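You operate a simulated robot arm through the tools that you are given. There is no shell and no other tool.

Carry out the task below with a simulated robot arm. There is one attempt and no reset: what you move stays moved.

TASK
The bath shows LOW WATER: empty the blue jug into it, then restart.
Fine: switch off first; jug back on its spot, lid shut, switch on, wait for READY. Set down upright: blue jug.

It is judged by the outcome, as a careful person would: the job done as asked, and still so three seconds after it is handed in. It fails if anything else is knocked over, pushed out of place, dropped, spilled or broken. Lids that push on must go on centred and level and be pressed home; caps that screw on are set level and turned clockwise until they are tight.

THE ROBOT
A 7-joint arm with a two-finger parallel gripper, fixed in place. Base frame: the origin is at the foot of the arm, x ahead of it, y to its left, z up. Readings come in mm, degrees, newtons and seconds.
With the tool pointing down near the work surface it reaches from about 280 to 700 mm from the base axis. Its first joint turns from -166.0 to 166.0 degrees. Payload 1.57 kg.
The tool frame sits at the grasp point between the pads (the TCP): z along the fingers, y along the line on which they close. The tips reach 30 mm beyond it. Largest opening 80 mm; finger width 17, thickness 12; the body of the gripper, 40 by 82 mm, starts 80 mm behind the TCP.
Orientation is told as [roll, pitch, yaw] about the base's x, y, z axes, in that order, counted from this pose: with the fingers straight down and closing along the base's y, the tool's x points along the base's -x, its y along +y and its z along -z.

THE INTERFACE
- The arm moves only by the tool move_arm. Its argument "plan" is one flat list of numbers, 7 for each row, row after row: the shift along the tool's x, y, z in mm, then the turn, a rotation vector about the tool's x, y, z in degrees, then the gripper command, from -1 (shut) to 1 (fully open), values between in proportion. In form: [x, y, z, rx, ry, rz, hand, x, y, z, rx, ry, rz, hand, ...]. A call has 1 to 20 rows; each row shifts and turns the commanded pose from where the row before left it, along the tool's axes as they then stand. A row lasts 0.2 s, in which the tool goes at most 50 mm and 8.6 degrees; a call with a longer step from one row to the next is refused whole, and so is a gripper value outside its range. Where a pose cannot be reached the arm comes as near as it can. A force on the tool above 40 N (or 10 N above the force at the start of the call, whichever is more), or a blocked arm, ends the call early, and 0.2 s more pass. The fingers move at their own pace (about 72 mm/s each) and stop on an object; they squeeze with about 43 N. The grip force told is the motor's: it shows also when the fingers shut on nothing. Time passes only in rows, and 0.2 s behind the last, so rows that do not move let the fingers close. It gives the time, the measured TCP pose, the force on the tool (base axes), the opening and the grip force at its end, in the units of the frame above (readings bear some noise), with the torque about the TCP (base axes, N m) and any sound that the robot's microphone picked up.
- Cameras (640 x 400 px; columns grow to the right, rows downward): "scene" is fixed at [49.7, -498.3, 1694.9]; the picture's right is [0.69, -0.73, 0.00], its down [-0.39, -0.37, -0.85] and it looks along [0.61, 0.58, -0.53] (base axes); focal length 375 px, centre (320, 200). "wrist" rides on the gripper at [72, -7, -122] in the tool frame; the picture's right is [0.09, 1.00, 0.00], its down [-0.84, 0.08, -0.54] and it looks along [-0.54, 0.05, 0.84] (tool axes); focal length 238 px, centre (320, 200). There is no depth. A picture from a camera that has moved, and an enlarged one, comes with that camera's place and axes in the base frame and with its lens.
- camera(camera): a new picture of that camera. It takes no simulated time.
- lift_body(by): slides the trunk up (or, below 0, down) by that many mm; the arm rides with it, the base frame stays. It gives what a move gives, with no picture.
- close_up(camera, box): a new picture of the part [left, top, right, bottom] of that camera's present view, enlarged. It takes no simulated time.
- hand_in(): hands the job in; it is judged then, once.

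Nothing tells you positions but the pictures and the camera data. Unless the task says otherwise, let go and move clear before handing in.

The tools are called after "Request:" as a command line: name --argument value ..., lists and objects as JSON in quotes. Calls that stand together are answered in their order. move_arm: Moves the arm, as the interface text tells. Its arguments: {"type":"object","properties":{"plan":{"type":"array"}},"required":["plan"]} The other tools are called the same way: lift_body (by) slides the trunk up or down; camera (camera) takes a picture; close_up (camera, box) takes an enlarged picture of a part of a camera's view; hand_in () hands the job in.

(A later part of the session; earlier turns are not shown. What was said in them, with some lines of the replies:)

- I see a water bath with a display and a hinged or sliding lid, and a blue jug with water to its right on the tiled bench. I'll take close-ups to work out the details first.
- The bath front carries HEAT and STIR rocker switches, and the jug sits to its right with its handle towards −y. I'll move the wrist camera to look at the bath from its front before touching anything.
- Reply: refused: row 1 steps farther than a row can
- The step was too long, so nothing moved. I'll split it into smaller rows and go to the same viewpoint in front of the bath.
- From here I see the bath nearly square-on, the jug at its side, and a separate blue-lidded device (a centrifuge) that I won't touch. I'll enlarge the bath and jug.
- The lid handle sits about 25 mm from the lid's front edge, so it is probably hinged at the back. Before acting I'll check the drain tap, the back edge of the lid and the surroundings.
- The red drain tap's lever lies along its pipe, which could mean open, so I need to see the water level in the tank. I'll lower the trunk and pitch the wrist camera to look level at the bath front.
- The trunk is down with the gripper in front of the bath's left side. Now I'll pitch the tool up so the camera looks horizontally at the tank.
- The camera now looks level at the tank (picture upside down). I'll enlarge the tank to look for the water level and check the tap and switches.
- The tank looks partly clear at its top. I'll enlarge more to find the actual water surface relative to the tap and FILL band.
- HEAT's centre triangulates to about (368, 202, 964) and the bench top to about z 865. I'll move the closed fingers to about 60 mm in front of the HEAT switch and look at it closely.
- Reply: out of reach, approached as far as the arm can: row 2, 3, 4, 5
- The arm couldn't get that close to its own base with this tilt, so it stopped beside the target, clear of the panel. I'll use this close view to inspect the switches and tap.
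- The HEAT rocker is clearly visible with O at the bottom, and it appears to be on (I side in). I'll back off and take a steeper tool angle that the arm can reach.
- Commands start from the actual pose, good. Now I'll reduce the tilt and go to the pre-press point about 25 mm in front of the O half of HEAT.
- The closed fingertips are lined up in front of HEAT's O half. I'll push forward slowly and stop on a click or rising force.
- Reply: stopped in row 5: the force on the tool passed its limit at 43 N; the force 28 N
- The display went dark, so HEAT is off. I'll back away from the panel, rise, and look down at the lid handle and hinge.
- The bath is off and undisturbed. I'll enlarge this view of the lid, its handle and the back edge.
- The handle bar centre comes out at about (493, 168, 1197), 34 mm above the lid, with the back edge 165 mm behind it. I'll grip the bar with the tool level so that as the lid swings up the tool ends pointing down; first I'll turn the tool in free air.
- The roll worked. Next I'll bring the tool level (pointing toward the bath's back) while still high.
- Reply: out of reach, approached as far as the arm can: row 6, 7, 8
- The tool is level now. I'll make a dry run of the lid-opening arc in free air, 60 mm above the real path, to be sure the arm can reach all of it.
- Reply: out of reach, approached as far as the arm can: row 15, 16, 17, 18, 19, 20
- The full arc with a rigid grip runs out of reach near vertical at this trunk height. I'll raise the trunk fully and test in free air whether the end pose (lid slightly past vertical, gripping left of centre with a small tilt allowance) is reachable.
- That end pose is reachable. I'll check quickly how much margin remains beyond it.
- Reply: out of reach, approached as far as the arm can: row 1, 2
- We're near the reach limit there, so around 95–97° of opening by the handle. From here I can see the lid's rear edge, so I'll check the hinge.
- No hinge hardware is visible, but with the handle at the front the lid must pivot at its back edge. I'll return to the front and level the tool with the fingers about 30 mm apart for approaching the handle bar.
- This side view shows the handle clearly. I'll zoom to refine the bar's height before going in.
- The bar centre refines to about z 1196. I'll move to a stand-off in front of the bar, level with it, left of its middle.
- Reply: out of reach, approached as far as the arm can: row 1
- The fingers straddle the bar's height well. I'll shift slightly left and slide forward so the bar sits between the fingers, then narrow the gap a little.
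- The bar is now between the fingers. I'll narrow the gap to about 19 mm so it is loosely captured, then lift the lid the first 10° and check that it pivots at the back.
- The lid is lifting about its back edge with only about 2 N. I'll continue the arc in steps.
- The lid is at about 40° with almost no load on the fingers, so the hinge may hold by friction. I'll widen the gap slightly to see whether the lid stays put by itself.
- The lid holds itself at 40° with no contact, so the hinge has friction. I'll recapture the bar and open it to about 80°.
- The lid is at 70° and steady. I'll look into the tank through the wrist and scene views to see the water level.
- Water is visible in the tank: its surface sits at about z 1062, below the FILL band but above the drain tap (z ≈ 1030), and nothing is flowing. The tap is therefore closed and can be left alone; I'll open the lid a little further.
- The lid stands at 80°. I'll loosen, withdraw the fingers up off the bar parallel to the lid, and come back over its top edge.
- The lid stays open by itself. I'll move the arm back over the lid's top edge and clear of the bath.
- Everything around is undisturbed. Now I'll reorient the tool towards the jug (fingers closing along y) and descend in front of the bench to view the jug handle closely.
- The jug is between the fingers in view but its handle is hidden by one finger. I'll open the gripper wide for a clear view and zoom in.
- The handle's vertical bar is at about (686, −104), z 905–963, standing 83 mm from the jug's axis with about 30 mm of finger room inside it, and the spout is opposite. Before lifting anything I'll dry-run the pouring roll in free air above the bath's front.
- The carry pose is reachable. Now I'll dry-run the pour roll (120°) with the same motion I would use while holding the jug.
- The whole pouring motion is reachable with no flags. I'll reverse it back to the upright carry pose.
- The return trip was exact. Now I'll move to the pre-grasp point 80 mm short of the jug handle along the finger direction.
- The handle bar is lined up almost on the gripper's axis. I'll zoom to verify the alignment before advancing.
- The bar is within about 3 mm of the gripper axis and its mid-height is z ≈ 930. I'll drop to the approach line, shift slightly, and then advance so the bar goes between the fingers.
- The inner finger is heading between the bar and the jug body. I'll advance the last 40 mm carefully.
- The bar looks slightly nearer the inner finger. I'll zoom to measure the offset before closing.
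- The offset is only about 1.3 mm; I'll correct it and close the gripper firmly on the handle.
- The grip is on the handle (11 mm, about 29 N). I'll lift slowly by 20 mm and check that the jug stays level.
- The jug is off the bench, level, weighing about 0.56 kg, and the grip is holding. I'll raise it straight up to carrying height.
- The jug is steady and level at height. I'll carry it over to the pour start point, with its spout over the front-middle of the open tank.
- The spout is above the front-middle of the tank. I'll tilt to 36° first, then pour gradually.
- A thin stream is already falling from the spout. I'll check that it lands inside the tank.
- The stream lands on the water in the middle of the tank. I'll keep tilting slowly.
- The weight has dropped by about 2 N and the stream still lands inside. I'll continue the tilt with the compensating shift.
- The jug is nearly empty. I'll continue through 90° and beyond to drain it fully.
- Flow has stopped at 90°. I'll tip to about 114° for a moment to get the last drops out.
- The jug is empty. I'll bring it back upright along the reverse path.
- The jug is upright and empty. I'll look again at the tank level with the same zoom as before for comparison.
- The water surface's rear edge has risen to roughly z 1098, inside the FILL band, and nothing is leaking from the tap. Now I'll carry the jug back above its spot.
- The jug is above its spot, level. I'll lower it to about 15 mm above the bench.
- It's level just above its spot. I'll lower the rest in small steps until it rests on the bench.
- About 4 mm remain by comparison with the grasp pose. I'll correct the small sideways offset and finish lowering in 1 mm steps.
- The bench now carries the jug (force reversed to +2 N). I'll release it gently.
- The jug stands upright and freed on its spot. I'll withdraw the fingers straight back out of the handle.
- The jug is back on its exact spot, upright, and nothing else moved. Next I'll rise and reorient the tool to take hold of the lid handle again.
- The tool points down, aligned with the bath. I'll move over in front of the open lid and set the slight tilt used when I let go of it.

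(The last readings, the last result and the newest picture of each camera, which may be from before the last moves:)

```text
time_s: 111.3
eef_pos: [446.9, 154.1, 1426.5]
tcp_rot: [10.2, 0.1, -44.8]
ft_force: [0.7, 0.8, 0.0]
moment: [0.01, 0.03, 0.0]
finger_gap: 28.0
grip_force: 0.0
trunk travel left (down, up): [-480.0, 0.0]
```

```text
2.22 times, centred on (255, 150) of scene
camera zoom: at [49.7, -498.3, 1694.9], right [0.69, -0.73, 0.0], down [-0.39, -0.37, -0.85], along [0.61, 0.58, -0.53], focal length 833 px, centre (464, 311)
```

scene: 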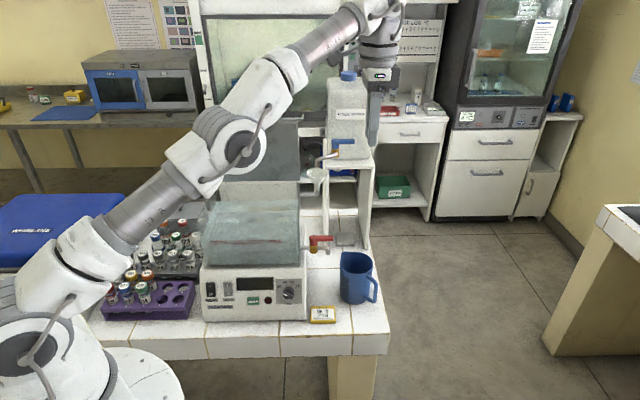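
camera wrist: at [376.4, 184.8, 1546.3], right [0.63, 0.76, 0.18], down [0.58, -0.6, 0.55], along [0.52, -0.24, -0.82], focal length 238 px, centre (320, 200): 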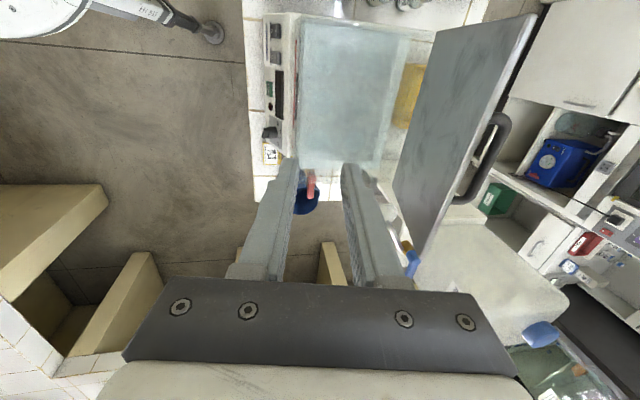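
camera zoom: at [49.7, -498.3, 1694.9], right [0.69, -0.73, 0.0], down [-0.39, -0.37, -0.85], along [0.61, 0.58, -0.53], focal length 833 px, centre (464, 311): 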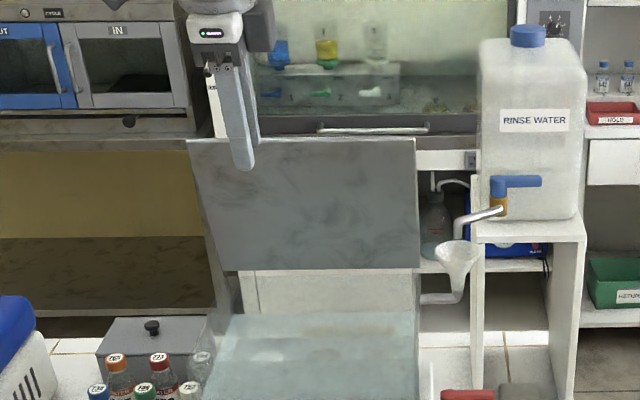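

The pose matches the earlier one. I'll go back over the lid's top edge to above the handle bar.

Request:
move_arm --plan '[0, 38.7, 10.9, 0, 0, 0, -0.3, 0, 38.7, 10.9, 0, 0, 0, -0.3, 0, 38.7, 10.9, 0, 0, 0, -0.3, 0, 38.7, 10.9, 0, 0, 0, -0.3, 0, 38.7, 10.9, 0, 0, 0, -0.3, 0, 0, 0, 0, 0, 0, -0.3]'

Request:
camera --camera "wrist"

```text
time_s: 112.7
eef_pos: [588.1, 296.3, 1408.0]
tcp_rot: [10.1, 0.1, -44.8]
ft_force: [1.0, -0.2, 0.4]
moment: [-0.01, 0.0, 0.01]
finger_gap: 28.0
grip_force: 0.1
trunk travel left (down, up): [-480.0, 0.0]
```

```text
taken
camera wrist: at [517.0, 327.4, 1527.6], right [0.63, 0.76, 0.17], down [0.58, -0.6, 0.55], along [0.52, -0.24, -0.82], focal length 238 px, centre (320, 200)
```

wrist: 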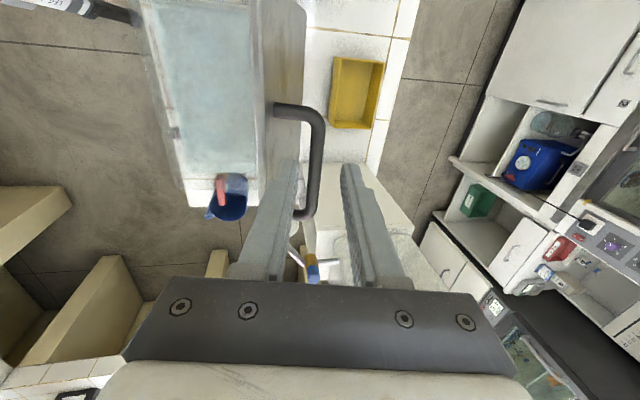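

The fingers are positioned over the bar just as when I left it. I'll lower them around the bar and narrow the gap.

Request:
move_arm --plan '[0, 0, 20, 0, 0, 0, -0.3, 0, 0, 20, 0, 0, 0, -0.3, 0, 0, 24.5, 0, 0, 0, -0.3, 0, 0, 0, 0, 0, 0, -0.3, 0, 0, 0, 0, 0, 0, -0.52, 0, 0, 0, 0, 0, 0, -0.52]'

Request:
camera --camera "wrist"

```text
time_s: 114.1
eef_pos: [597.7, 303.7, 1344.3]
tcp_rot: [10.1, 0.2, -44.9]
ft_force: [-1.1, 0.4, 0.5]
moment: [-0.03, -0.01, -0.01]
finger_gap: 19.3
grip_force: 0.1
trunk travel left (down, up): [-480.0, 0.0]
```

```text
taken
camera wrist: at [525.6, 334.7, 1463.5], right [0.63, 0.76, 0.18], down [0.58, -0.6, 0.55], along [0.52, -0.24, -0.82], focal length 238 px, centre (320, 200)
```

wrist: 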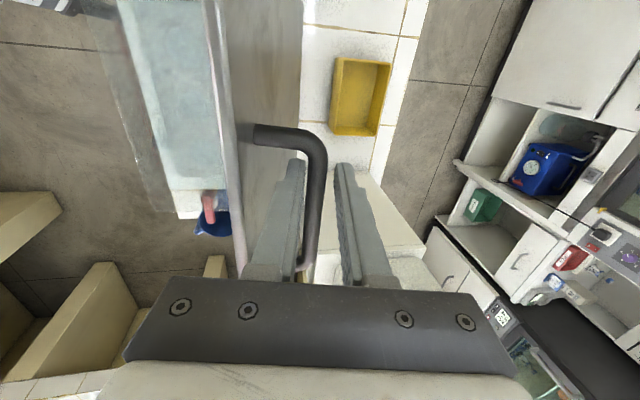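

The bar is captured again. I'll swing the lid down in the reverse arc, in stages.

Request:
move_arm --plan '[0, -15.83, -2.54, -5, 0, 0, -0.52, 0, -15.83, -2.54, -5, 0, 0, -0.52, 0, -15.83, -2.54, -5, 0, 0, -0.52, 0, -15.83, -2.54, -5, 0, 0, -0.52, 0, -15.83, -2.54, -5, 0, 0, -0.52, 0, -15.83, -2.54, -5, 0, 0, -0.52, 0, -15.83, -2.54, -5, 0, 0, -0.52, 0, -15.83, -2.54, -5, 0, 0, -0.52, 0, 0, 0, 0, 0, 0, -0.52]'

Request:
camera --camera "wrist"

Request:
close_up --camera "scene" --box '[180, 120, 330, 270]'

```text
time_s: 116.1
eef_pos: [513.0, 220.1, 1304.6]
tcp_rot: [50.2, 0.1, -44.8]
ft_force: [0.1, -0.1, 0.5]
moment: [0.03, -0.02, -0.02]
finger_gap: 19.7
grip_force: 0.0
trunk travel left (down, up): [-480.0, 0.0]
```

```text
taken
camera wrist: at [392.5, 201.4, 1377.2], right [0.39, 0.52, 0.76], down [0.34, -0.85, 0.41], along [0.86, 0.1, -0.5], focal length 238 px, centre (320, 200)
```

wrist: 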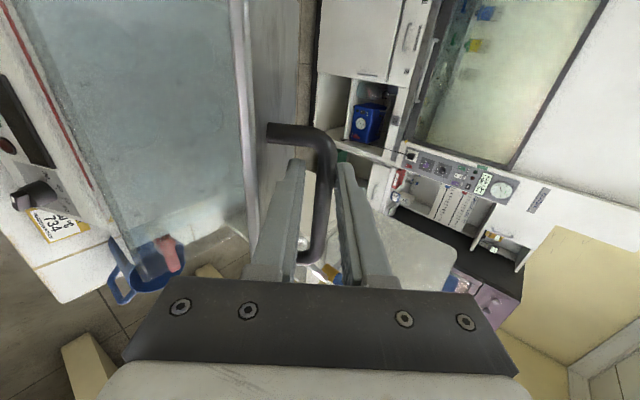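

```text
2.67 times, centred on (255, 195) of scene
camera zoom: at [49.7, -498.3, 1694.9], right [0.69, -0.73, 0.0], down [-0.39, -0.37, -0.85], along [0.61, 0.58, -0.53], focal length 1000 px, centre (493, 213)
```

zoom: 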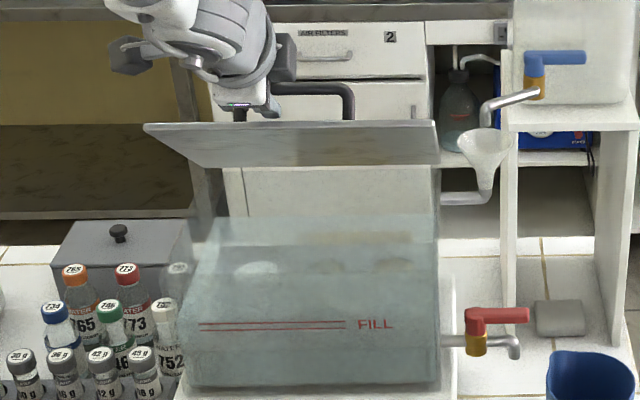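

The lid follows smoothly. I'll continue to about 5° from closed.

Request:
move_arm --plan '[0, -15.83, -2.54, -5, 0, 0, -0.52, 0, -15.83, -2.54, -5, 0, 0, -0.52, 0, -15.83, -2.54, -5, 0, 0, -0.52, 0, -15.83, -2.54, -5, 0, 0, -0.52, 0, -15.83, -2.54, -5, 0, 0, -0.52, 0, -15.83, -2.54, -5, 0, 0, -0.52, 0, -7.89, -1.44, -2.5, 0, 0, -0.52, 0, -7.89, -1.44, -2.5, 0, 0, -0.52, 0, 0, 0, 0, 0, 0, -0.52]'

Request:
camera --camera "wrist"

Request:
close_up --camera "scene" --box '[190, 160, 330, 270]'

```text
time_s: 118.1
eef_pos: [470.1, 176.2, 1211.8]
tcp_rot: [85.2, 0.1, -44.7]
ft_force: [-0.4, 0.0, -2.9]
moment: [-0.01, 0.05, -0.07]
finger_gap: 22.0
grip_force: 1.8
trunk travel left (down, up): [-480.0, 0.0]
```

```text
taken
camera wrist: at [332.2, 140.8, 1215.8], right [-0.01, 0.12, 0.99], down [0.22, -0.97, 0.12], along [0.98, 0.22, -0.02], focal length 238 px, centre (320, 200)
```

wrist: 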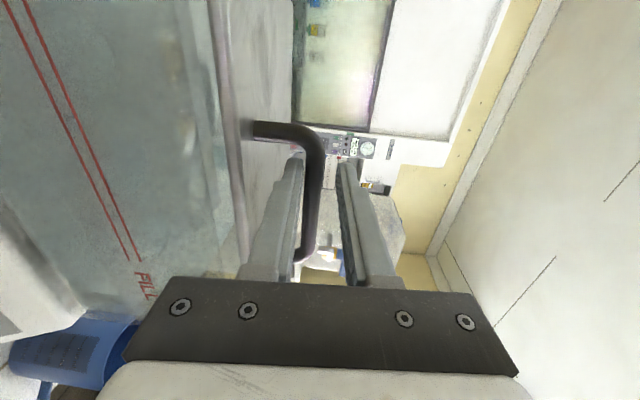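

```text
3.64 times, centred on (260, 215) of scene
camera zoom: at [49.7, -498.3, 1694.9], right [0.69, -0.73, 0.0], down [-0.39, -0.37, -0.85], along [0.61, 0.58, -0.53], focal length 1364 px, centre (538, 146)
```

zoom: 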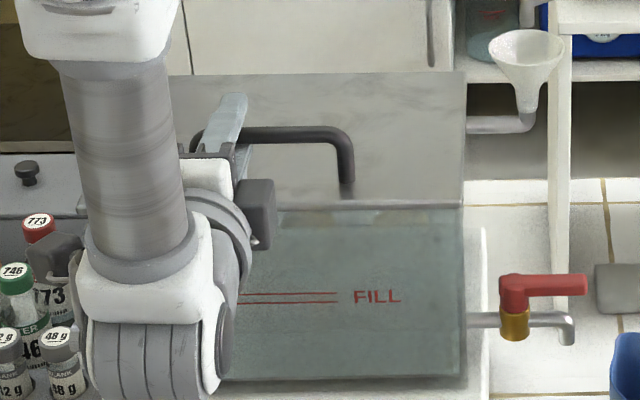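

The lid now rests lightly on the lower finger, about 5° from shut. I'll lower the last bit.

Request:
move_arm --plan '[0, -3.93, -0.76, -1.25, 0, 0, -0.52, 0, -3.93, -0.76, -1.25, 0, 0, -0.52, 0, -3.93, -0.76, -1.25, 0, 0, -0.52, 0, -3.93, -0.76, -1.25, 0, 0, -0.52, 0, 0, 0, 0, 0, 0, -0.52]'

Request:
camera --camera "wrist"

Request:
close_up --camera "scene" --box '[190, 160, 330, 270]'

```text
time_s: 119.3
eef_pos: [466.7, 174.1, 1196.5]
tcp_rot: [90.2, 0.0, -44.9]
ft_force: [-0.7, -0.1, -0.4]
moment: [0.0, 0.01, -0.02]
finger_gap: 19.2
grip_force: 0.0
trunk travel left (down, up): [-480.0, 0.0]
```

```text
taken
camera wrist: at [329.6, 137.9, 1190.6], right [-0.07, 0.06, 1.0], down [0.21, -0.97, 0.07], along [0.98, 0.22, 0.05], focal length 238 px, centre (320, 200)
```

wrist: 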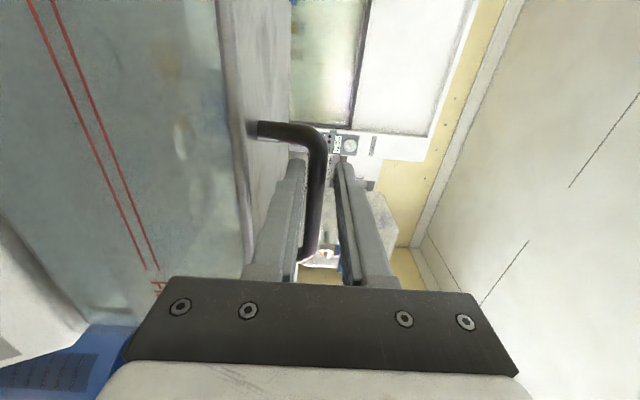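

```text
3.64 times, centred on (260, 215) of scene
camera zoom: at [49.7, -498.3, 1694.9], right [0.69, -0.73, 0.0], down [-0.39, -0.37, -0.85], along [0.61, 0.58, -0.53], focal length 1364 px, centre (538, 146)
```

zoom: 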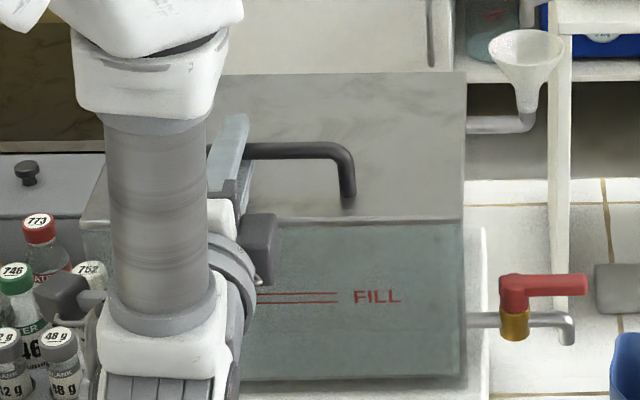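

The lid looks shut. I'll press down gently on the handle bar with the upper finger to be sure it is fully home.

Request:
move_arm --plan '[0, -2, 0, 0, 0, 0, -0.52, 0, -2, 0, 0, 0, 0, -0.52, 0, -1.5, 0, 0, 0, 0, -0.52, 0, -1, 0, 0, 0, 0, -0.52, 0, 0, 0, 0, 0, 0, -0.52]'

```text
time_s: 120.5
eef_pos: [466.9, 174.2, 1190.2]
tcp_rot: [90.3, 0.1, -44.7]
ft_force: [0.3, 0.0, 0.6]
moment: [0.0, 0.0, 0.02]
finger_gap: 20.2
grip_force: 0.4
trunk travel left (down, up): [-480.0, 0.0]
```

Contact is just starting. I'll press about 2 mm more and see if it is firm.

Request:
move_arm --plan '[0, -1, 0, 0, 0, 0, -0.52, 0, -1, 0, 0, 0, 0, -0.52, 0, -1, 0, 0, 0, 0, -0.52, 0, 0, 0, 0, 0, 0, -0.52]'

Request:
close_up --camera "wrist" --box '[180, 80, 420, 290]'

```text
time_s: 121.5
eef_pos: [467.5, 173.6, 1188.5]
tcp_rot: [90.3, 0.1, -44.9]
ft_force: [2.5, -1.5, 6.7]
moment: [0.15, -0.01, -0.09]
finger_gap: 25.3
grip_force: 3.7
trunk travel left (down, up): [-480.0, 0.0]
```

```text
1.90 times, centred on (300, 185) of wrist
camera zoom: at [329.3, 138.1, 1181.1], right [-0.07, 0.06, 1.0], down [0.21, -0.97, 0.07], along [0.98, 0.21, 0.05], focal length 454 px, centre (358, 229)
```

zoom: 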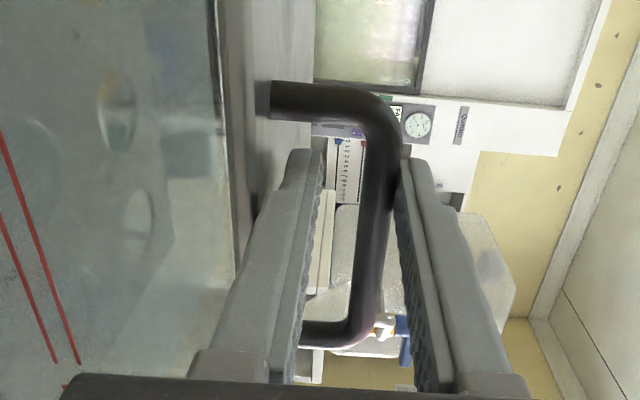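

The lid is firm: pressing spread the fingers with about 7 N and nothing gave. I'll recentre, back out of the handle, rise, and turn the tool for the switch.

Request:
move_arm --plan '[0, 4, 0, 0, 0, 0, -0.25, 0, 3.8, 0, 0, 0, 0, -0.25, 0, 0, -12, 0, 0, 0, -0.25, 0, 0, -12, 0, 0, 0, -0.25, 0, 0, -12, 0, 0, 0, -0.25, 0, 0, -12, 0, 0, 0, -0.25, 0, 0, 0, 0, 0, 0, -0.25]'

Request:
camera --camera "wrist"

```text
time_s: 123.1
eef_pos: [433.2, 138.7, 1195.2]
tcp_rot: [90.1, 0.1, -44.8]
ft_force: [0.2, 0.6, 0.3]
moment: [0.04, -0.02, -0.03]
finger_gap: 30.1
grip_force: 0.0
trunk travel left (down, up): [-480.0, 0.0]
```

```text
taken
camera wrist: at [295.5, 103.6, 1188.4], right [-0.07, 0.06, 1.0], down [0.21, -0.97, 0.07], along [0.98, 0.22, 0.05], focal length 238 px, centre (320, 200)
```

wrist: 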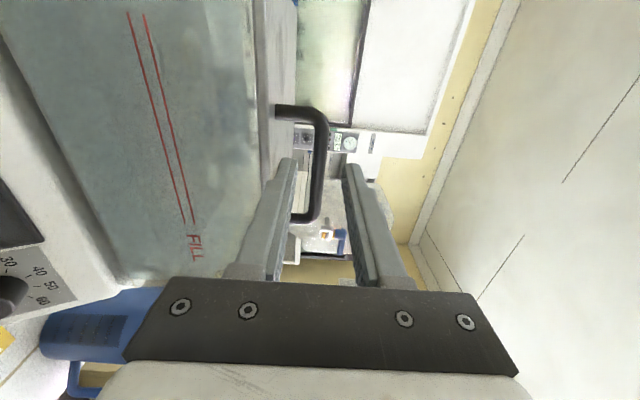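

The fingers are clear of the bar. Now I'll rise and turn the tool back to the switch-pressing orientation.

Request:
move_arm --plan '[0, 45, 0, 0, 0, 0, -0.25, 0, 45, 0, 0, 0, 0, -0.25, 0, 45, 0, 0, 0, 0, -0.25, 0, 0, 32, 0, 0, 0, -1, 0, 0, 0, 7.9, 0, 0, -1, 0, 0, 0, 7.9, 0, 0, -1, 0, 0, 0, 7.9, 0, 0, -1, 0, 0, 0, 7.9, 0, 0, -1, 0, 0, 0, 7.9, 0, 0, -1, 0, 0, 0, 7.9, 0, 0, -1, 0, 0, 0, 7.9, 0, 0, -1, 0, 0, 0, 7.9, 0, 0, -1, 0, 0, 0, 0, 0, 0, -1]'

Request:
close_up --camera "scene" --box '[190, 150, 340, 335]'

```text
time_s: 125.9
eef_pos: [465.2, 160.6, 1327.7]
tcp_rot: [26.9, 0.1, -44.8]
ft_force: [-0.2, -1.0, -0.2]
moment: [0.02, 0.02, 0.0]
finger_gap: 0.1
grip_force: 21.3
out of reach, approached as far as the arm can: row 1, 2
trunk travel left (down, up): [-480.0, 0.0]
```

```text
2.16 times, centred on (265, 242) of scene
camera zoom: at [49.7, -498.3, 1694.9], right [0.69, -0.73, 0.0], down [-0.39, -0.37, -0.85], along [0.61, 0.58, -0.53], focal length 811 px, centre (439, 108)
```

zoom: 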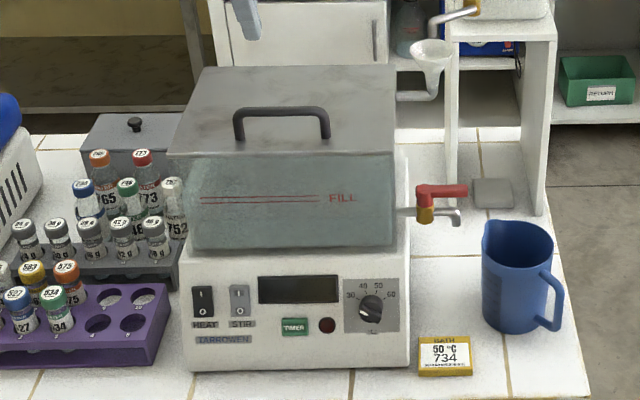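

Lid shut, jug in place, everything else undisturbed. I'll finish turning the tool and go to the position in front of HEAT used earlier (but still high).

Request:
move_arm --plan '[0, 0, 0, 0, 0, -8.2, -1, 0, 0, 0, 0, 0, -8.2, -1, 0, 0, 0, 0, 0, -8.2, -1, 0, 0, 0, 0, 0, -8.2, -1, 0, 0, 0, 0, 0, -8.2, -1, 0, 0, 0, 0, 0, -8.2, -1, 0, 0, 0, 0, 0, -8.2, -1, 0, 0, 0, 0, 0, -8.2, -1, 0, 0, 0, 0, 0, -8.2, -1, 0, 0, 0, 0, 0, -8.2, -1, 0, 0, 0, 0, 0, -7.9, -1, 5.9, 24.3, -36.4, 0, 0, 0, -1, 5.9, 24.3, -36.4, 0, 0, 0, -1, 5.9, 24.3, -36.4, 0, 0, 0, -1, 5.9, 24.3, -36.4, 0, 0, 0, -1, 0, 0, 0, 0, 0, 0, -1]'

Request:
lift_body --by -285

Request:
camera --camera "wrist"

Request:
close_up --camera "scene" --box '[140, 200, 320, 345]'

```text
time_s: 129.3
eef_pos: [336.2, 168.8, 1448.5]
tcp_rot: [0.2, -26.9, 45.0]
ft_force: [-0.1, -0.1, 0.3]
moment: [0.02, 0.01, 0.02]
finger_gap: 0.1
grip_force: 21.4
trunk travel left (down, up): [-480.0, 0.0]
```

```text
time_s: 132.2
eef_pos: [335.6, 169.1, 1164.1]
tcp_rot: [0.1, -26.9, 45.1]
ft_force: [-0.9, -1.1, -1.3]
moment: [0.0, -0.04, 0.02]
finger_gap: 0.1
grip_force: 21.1
trunk travel left (down, up): [-195.0, 285.0]
```

```text
taken
camera wrist: at [255.5, 79.4, 1239.6], right [-0.76, 0.64, -0.04], down [0.3, 0.41, 0.86], along [0.57, 0.65, -0.5], focal length 238 px, centre (320, 200)
```

wrist: 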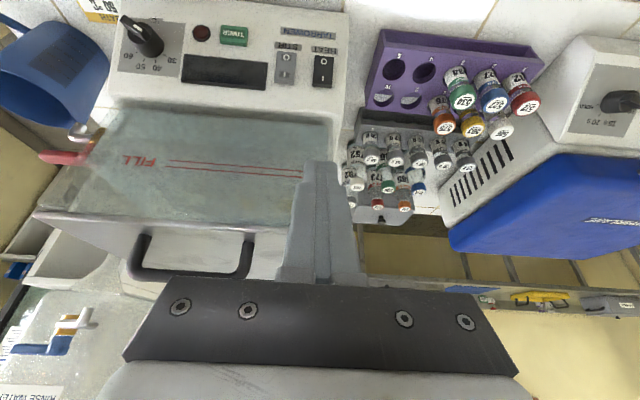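

```text
2.76 times, centred on (230, 272) of scene
camera zoom: at [49.7, -498.3, 1694.9], right [0.69, -0.73, 0.0], down [-0.39, -0.37, -0.85], along [0.61, 0.58, -0.53], focal length 1034 px, centre (568, 0)
```

zoom: 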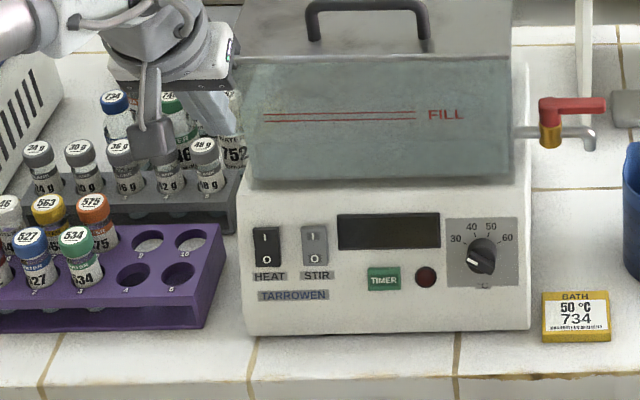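

Same position as at the first press. I'll descend to in front of the I half of HEAT.

Request:
move_arm --plan '[18.5, 0.35, 38, 0, 0, 0, -1, 18.5, 0.35, 38, 0, 0, 0, -1, 18.5, 0.35, 38, 0, 0, 0, -1, 18.5, 0.35, 38, 0, 0, 0, -1, 0, 0, 0, 0, 0, 0, -1]'

Request:
camera --camera "wrist"

Request:
close_up --camera "scene" --box '[180, 250, 310, 335]'

```text
time_s: 133.4
eef_pos: [336.0, 172.7, 994.6]
tcp_rot: [0.1, -26.9, 45.0]
ft_force: [-0.5, 0.1, -0.3]
moment: [-0.05, 0.0, 0.01]
finger_gap: 0.0
grip_force: 21.3
trunk travel left (down, up): [-195.0, 285.0]
```

```text
taken
camera wrist: at [256.5, 82.8, 1069.7], right [-0.76, 0.65, -0.04], down [0.3, 0.41, 0.86], along [0.57, 0.65, -0.5], focal length 238 px, centre (320, 200)
```

wrist: 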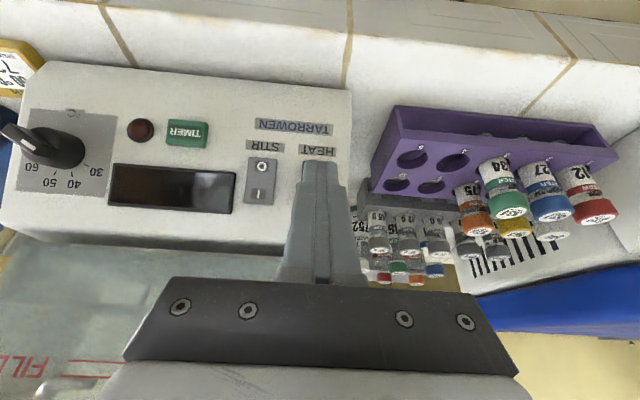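

```text
4.71 times, centred on (245, 292) of scene
camera zoom: at [49.7, -498.3, 1694.9], right [0.69, -0.73, 0.0], down [-0.39, -0.37, -0.85], along [0.61, 0.58, -0.53], focal length 1765 px, centre (673, -235)
```

zoom: 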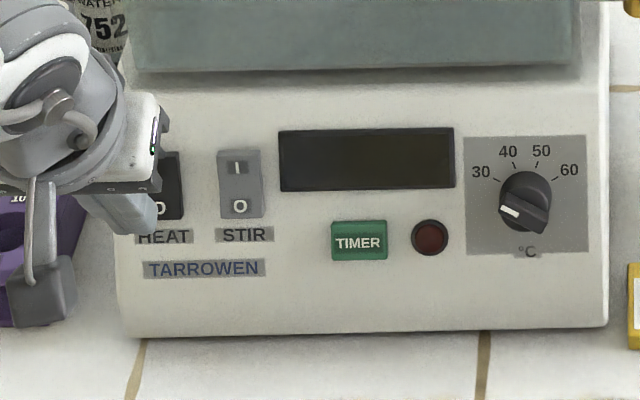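

The fingertips cover the I half of HEAT. I'll push forward until it switches.

Request:
move_arm --plan '[-6.24, 0, 3.16, 0, 0, 0, -1, -4.46, 0, 2.26, 0, 0, 0, -1, -1.78, 0, 0.9, 0, 0, 0, -1, -1.78, 0, 0.9, 0, 0, 0, -1, -1.78, 0, 0.9, 0, 0, 0, -1, -1.78, 0, 0.9, 0, 0, 0, -1, -1.78, 0, 0.9, 0, 0, 0, -1, -1.78, 0, 0.9, 0, 0, 0, -1]'

Request:
camera --camera "wrist"

Request:
close_up --camera "scene" --box '[180, 250, 310, 335]'

```text
time_s: 135.2
eef_pos: [353.2, 188.7, 993.9]
tcp_rot: [0.1, -26.9, 45.1]
ft_force: [-0.2, 0.4, 1.1]
moment: [0.01, -0.03, -0.04]
finger_gap: 0.2
grip_force: 21.2
trunk travel left (down, up): [-195.0, 285.0]
```

```text
taken
camera wrist: at [273.6, 99.6, 1070.4], right [-0.76, 0.64, -0.04], down [0.3, 0.41, 0.86], along [0.57, 0.65, -0.5], focal length 238 px, centre (320, 200)
```

wrist: 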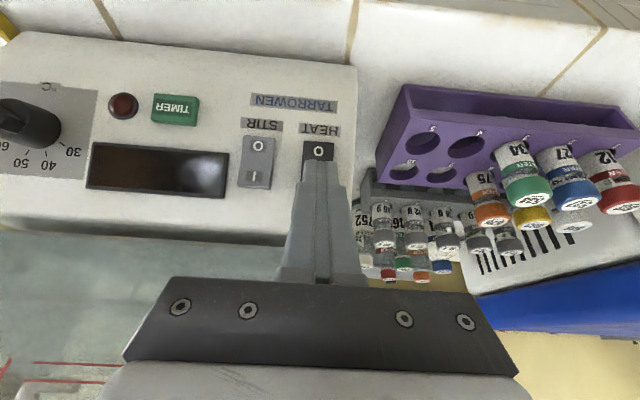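

```text
4.71 times, centred on (245, 292) of scene
camera zoom: at [49.7, -498.3, 1694.9], right [0.69, -0.73, 0.0], down [-0.39, -0.37, -0.85], along [0.61, 0.58, -0.53], focal length 1765 px, centre (673, -235)
```

zoom: 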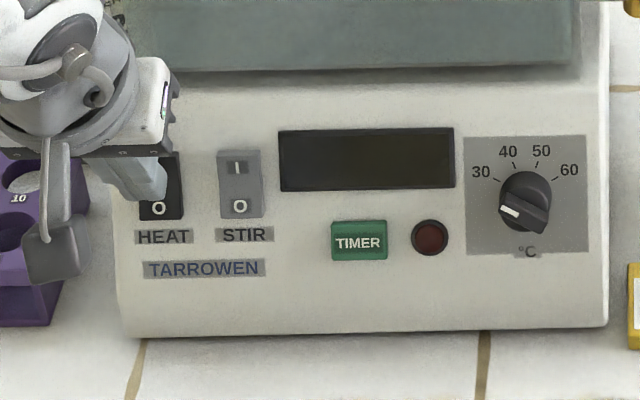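

No contact yet, just short of the rocker. I'll continue in small steps.

Request:
move_arm --plan '[-1.78, 0, 0.9, 0, 0, 0, -1, -1.78, 0, 0.9, 0, 0, 0, -1, -1.78, 0, 0.9, 0, 0, 0, -1, -1.78, 0, 0.9, 0, 0, 0, -1, -1.78, 0, 0.9, 0, 0, 0, -1]'

Request:
close_up --camera "scene" --box '[180, 250, 310, 335]'

Request:
camera --camera "wrist"

```text
time_s: 136.4
eef_pos: [360.7, 195.6, 994.8]
tcp_rot: [0.1, -27.0, 45.0]
ft_force: [-0.3, -0.2, -0.9]
moment: [-0.03, 0.0, 0.02]
finger_gap: 0.0
grip_force: 21.3
trunk travel left (down, up): [-195.0, 285.0]
```

```text
4.71 times, centred on (245, 292) of scene
camera zoom: at [49.7, -498.3, 1694.9], right [0.69, -0.73, 0.0], down [-0.39, -0.37, -0.85], along [0.61, 0.58, -0.53], focal length 1765 px, centre (673, -235)
```

zoom: 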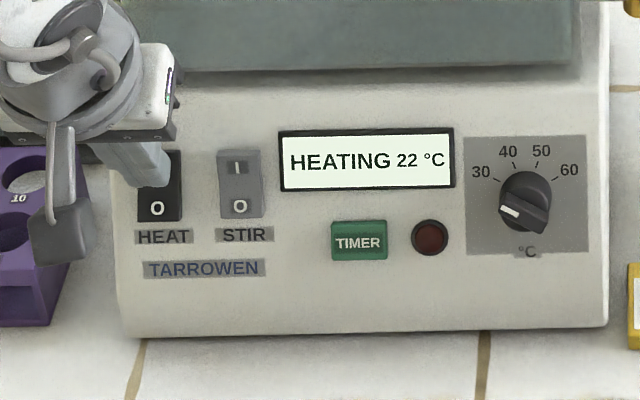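

```text
taken
camera wrist: at [280.7, 106.8, 1070.7], right [-0.76, 0.64, -0.04], down [0.3, 0.41, 0.86], along [0.57, 0.65, -0.5], focal length 238 px, centre (320, 200)
```

wrist: 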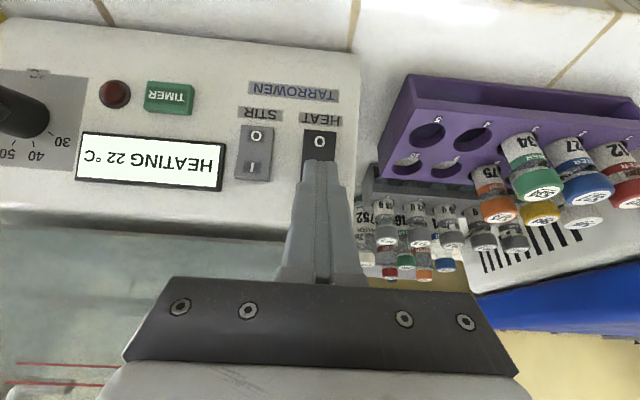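

The display now reads HEATING 22 °C: the low-water alarm is gone and it is on. I'll back away from the panel and wait for READY.

Request:
move_arm --plan '[13.4, 0, -6.8, 0, 0, 0, -1, 13.4, 0, -6.8, 0, 0, 0, -1, -18.2, 0, -35.6, 0, 0, 0, -1, -18.2, 0, -35.6, 0, 0, 0, -1, -18.2, 0, -35.6, 0, 0, 0, -1, -18.2, 0, -35.6, 0, 0, 0, -1, -18.2, 0, -35.6, 0, 0, 0, -1, 0, 0, 0, 0, 0, 0, -1, 0, 0, 0, 0, 0, 0, -1, 0, 0, 0, 0, 0, 0, -1, 0, 0, 0, 0, 0, 0, -1, 0, 0, 0, 0, 0, 0, -1]'

Request:
close_up --camera "scene" --box '[180, 250, 310, 335]'

Request:
camera --camera "scene"

```text
time_s: 139.0
eef_pos: [340.1, 174.7, 1194.2]
tcp_rot: [0.1, -26.8, 45.0]
ft_force: [-0.3, -0.4, 0.2]
moment: [-0.01, -0.02, 0.0]
finger_gap: 0.0
grip_force: 21.0
trunk travel left (down, up): [-195.0, 285.0]
```

```text
4.71 times, centred on (245, 292) of scene
camera zoom: at [49.7, -498.3, 1694.9], right [0.69, -0.73, 0.0], down [-0.39, -0.37, -0.85], along [0.61, 0.58, -0.53], focal length 1765 px, centre (673, -235)
```

zoom: 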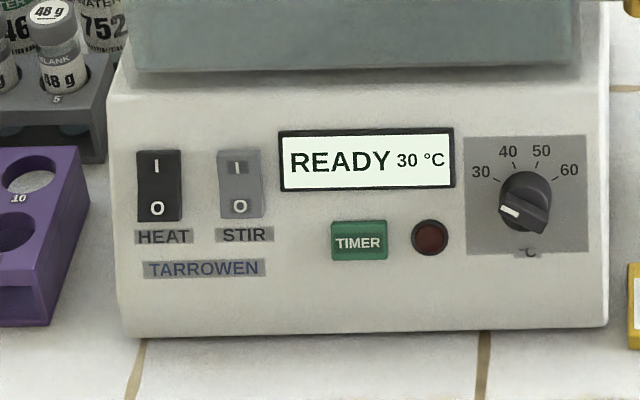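

```text
taken
```

scene: 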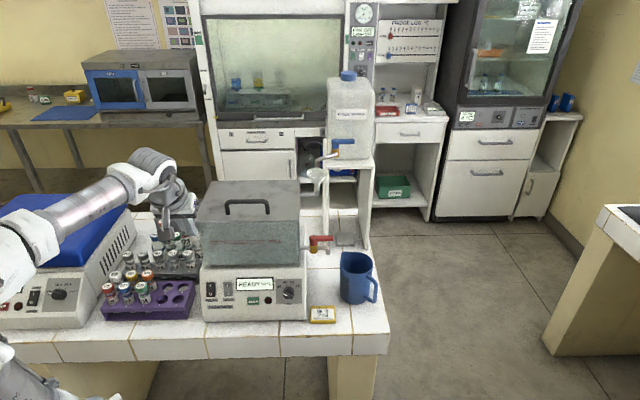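

The display reads READY 30 °C with the lid shut and the jug in place. I'll raise the arm clear and do a final check of the whole scene.

Request:
lift_body --by 200

Request:
close_up --camera "scene" --box '[80, 160, 400, 360]'

Request:
close_up --camera "scene" --box '[190, 170, 330, 335]'

Request:
close_up --camera "wrist" --box '[40, 0, 520, 240]'

```text
time_s: 141.1
eef_pos: [340.3, 175.3, 1394.8]
tcp_rot: [0.1, -26.8, 45.0]
ft_force: [-0.4, 0.0, 0.0]
moment: [0.02, -0.03, -0.01]
finger_gap: 0.2
grip_force: 21.4
trunk travel left (down, up): [-395.0, 85.0]
```

```text
2.00 times, centred on (240, 260) of scene
camera zoom: at [49.7, -498.3, 1694.9], right [0.69, -0.73, 0.0], down [-0.39, -0.37, -0.85], along [0.61, 0.58, -0.53], focal length 750 px, centre (480, 80)
```

zoom: 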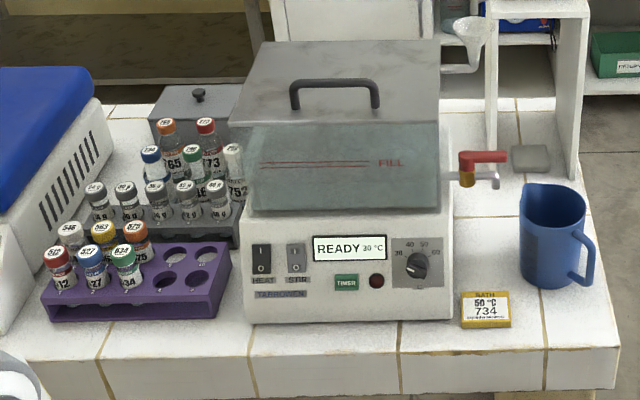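

```text
2.42 times, centred on (260, 252) of scene
camera zoom: at [49.7, -498.3, 1694.9], right [0.69, -0.73, 0.0], down [-0.39, -0.37, -0.85], along [0.61, 0.58, -0.53], focal length 909 px, centre (466, 73)
```

zoom: 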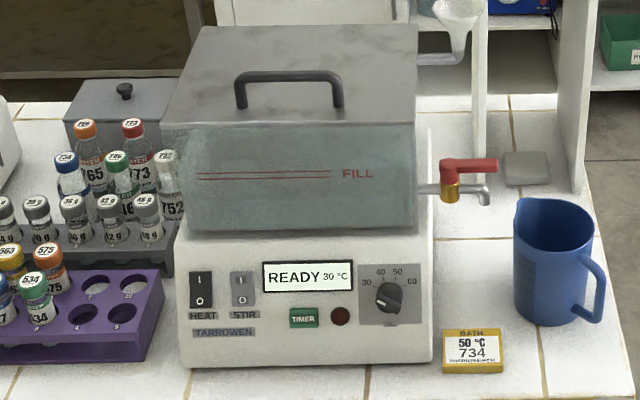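

```text
1.33 times, centred on (280, 120) of wrist
camera zoom: at [260.5, 85.7, 1470.4], right [-0.76, 0.64, -0.04], down [0.3, 0.41, 0.86], along [0.57, 0.65, -0.5], focal length 318 px, centre (373, 307)
```

zoom: 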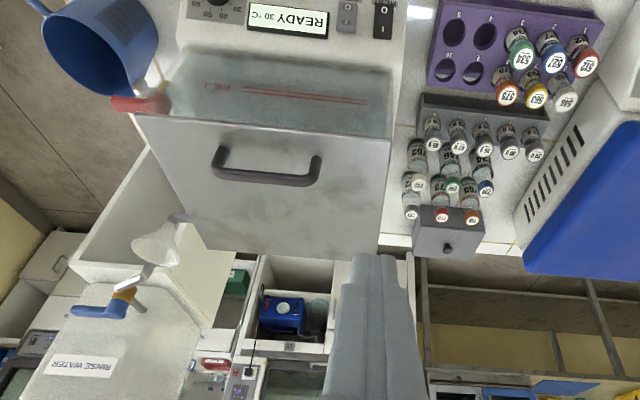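

The display still shows READY 30 °C. The lid is shut, the empty jug stands upright on its original spot, nothing has spilled or moved, and the arm is clear, so I'm handing the job in.

Request:
hand_in

```text
The job is handed in.
```

The bath is topped up and running again: its display reads READY 30 °C, and I've handed the job in.

- **Off first:** I pressed HEAT to O and the display went dark before I touched anything else.
- **Water:** I opened the lid, emptied the whole jug into the tank and saw no spill. After the restart the LOW WATER warning was gone.
- **Jug and lid:** The jug is upright on its original spot. The lid is shut, and I pressed the handle to check it was fully down.
- **Restart:** I pressed HEAT to I; it showed HEATING 22 °C and then READY 30 °C.

**Temperature:** The dial was set to about 30 °C and I left it there, because you didn't ask to change it. The card beside the bath says "BATH 50 °C 734", so turn the dial up if that is the temperature you need.
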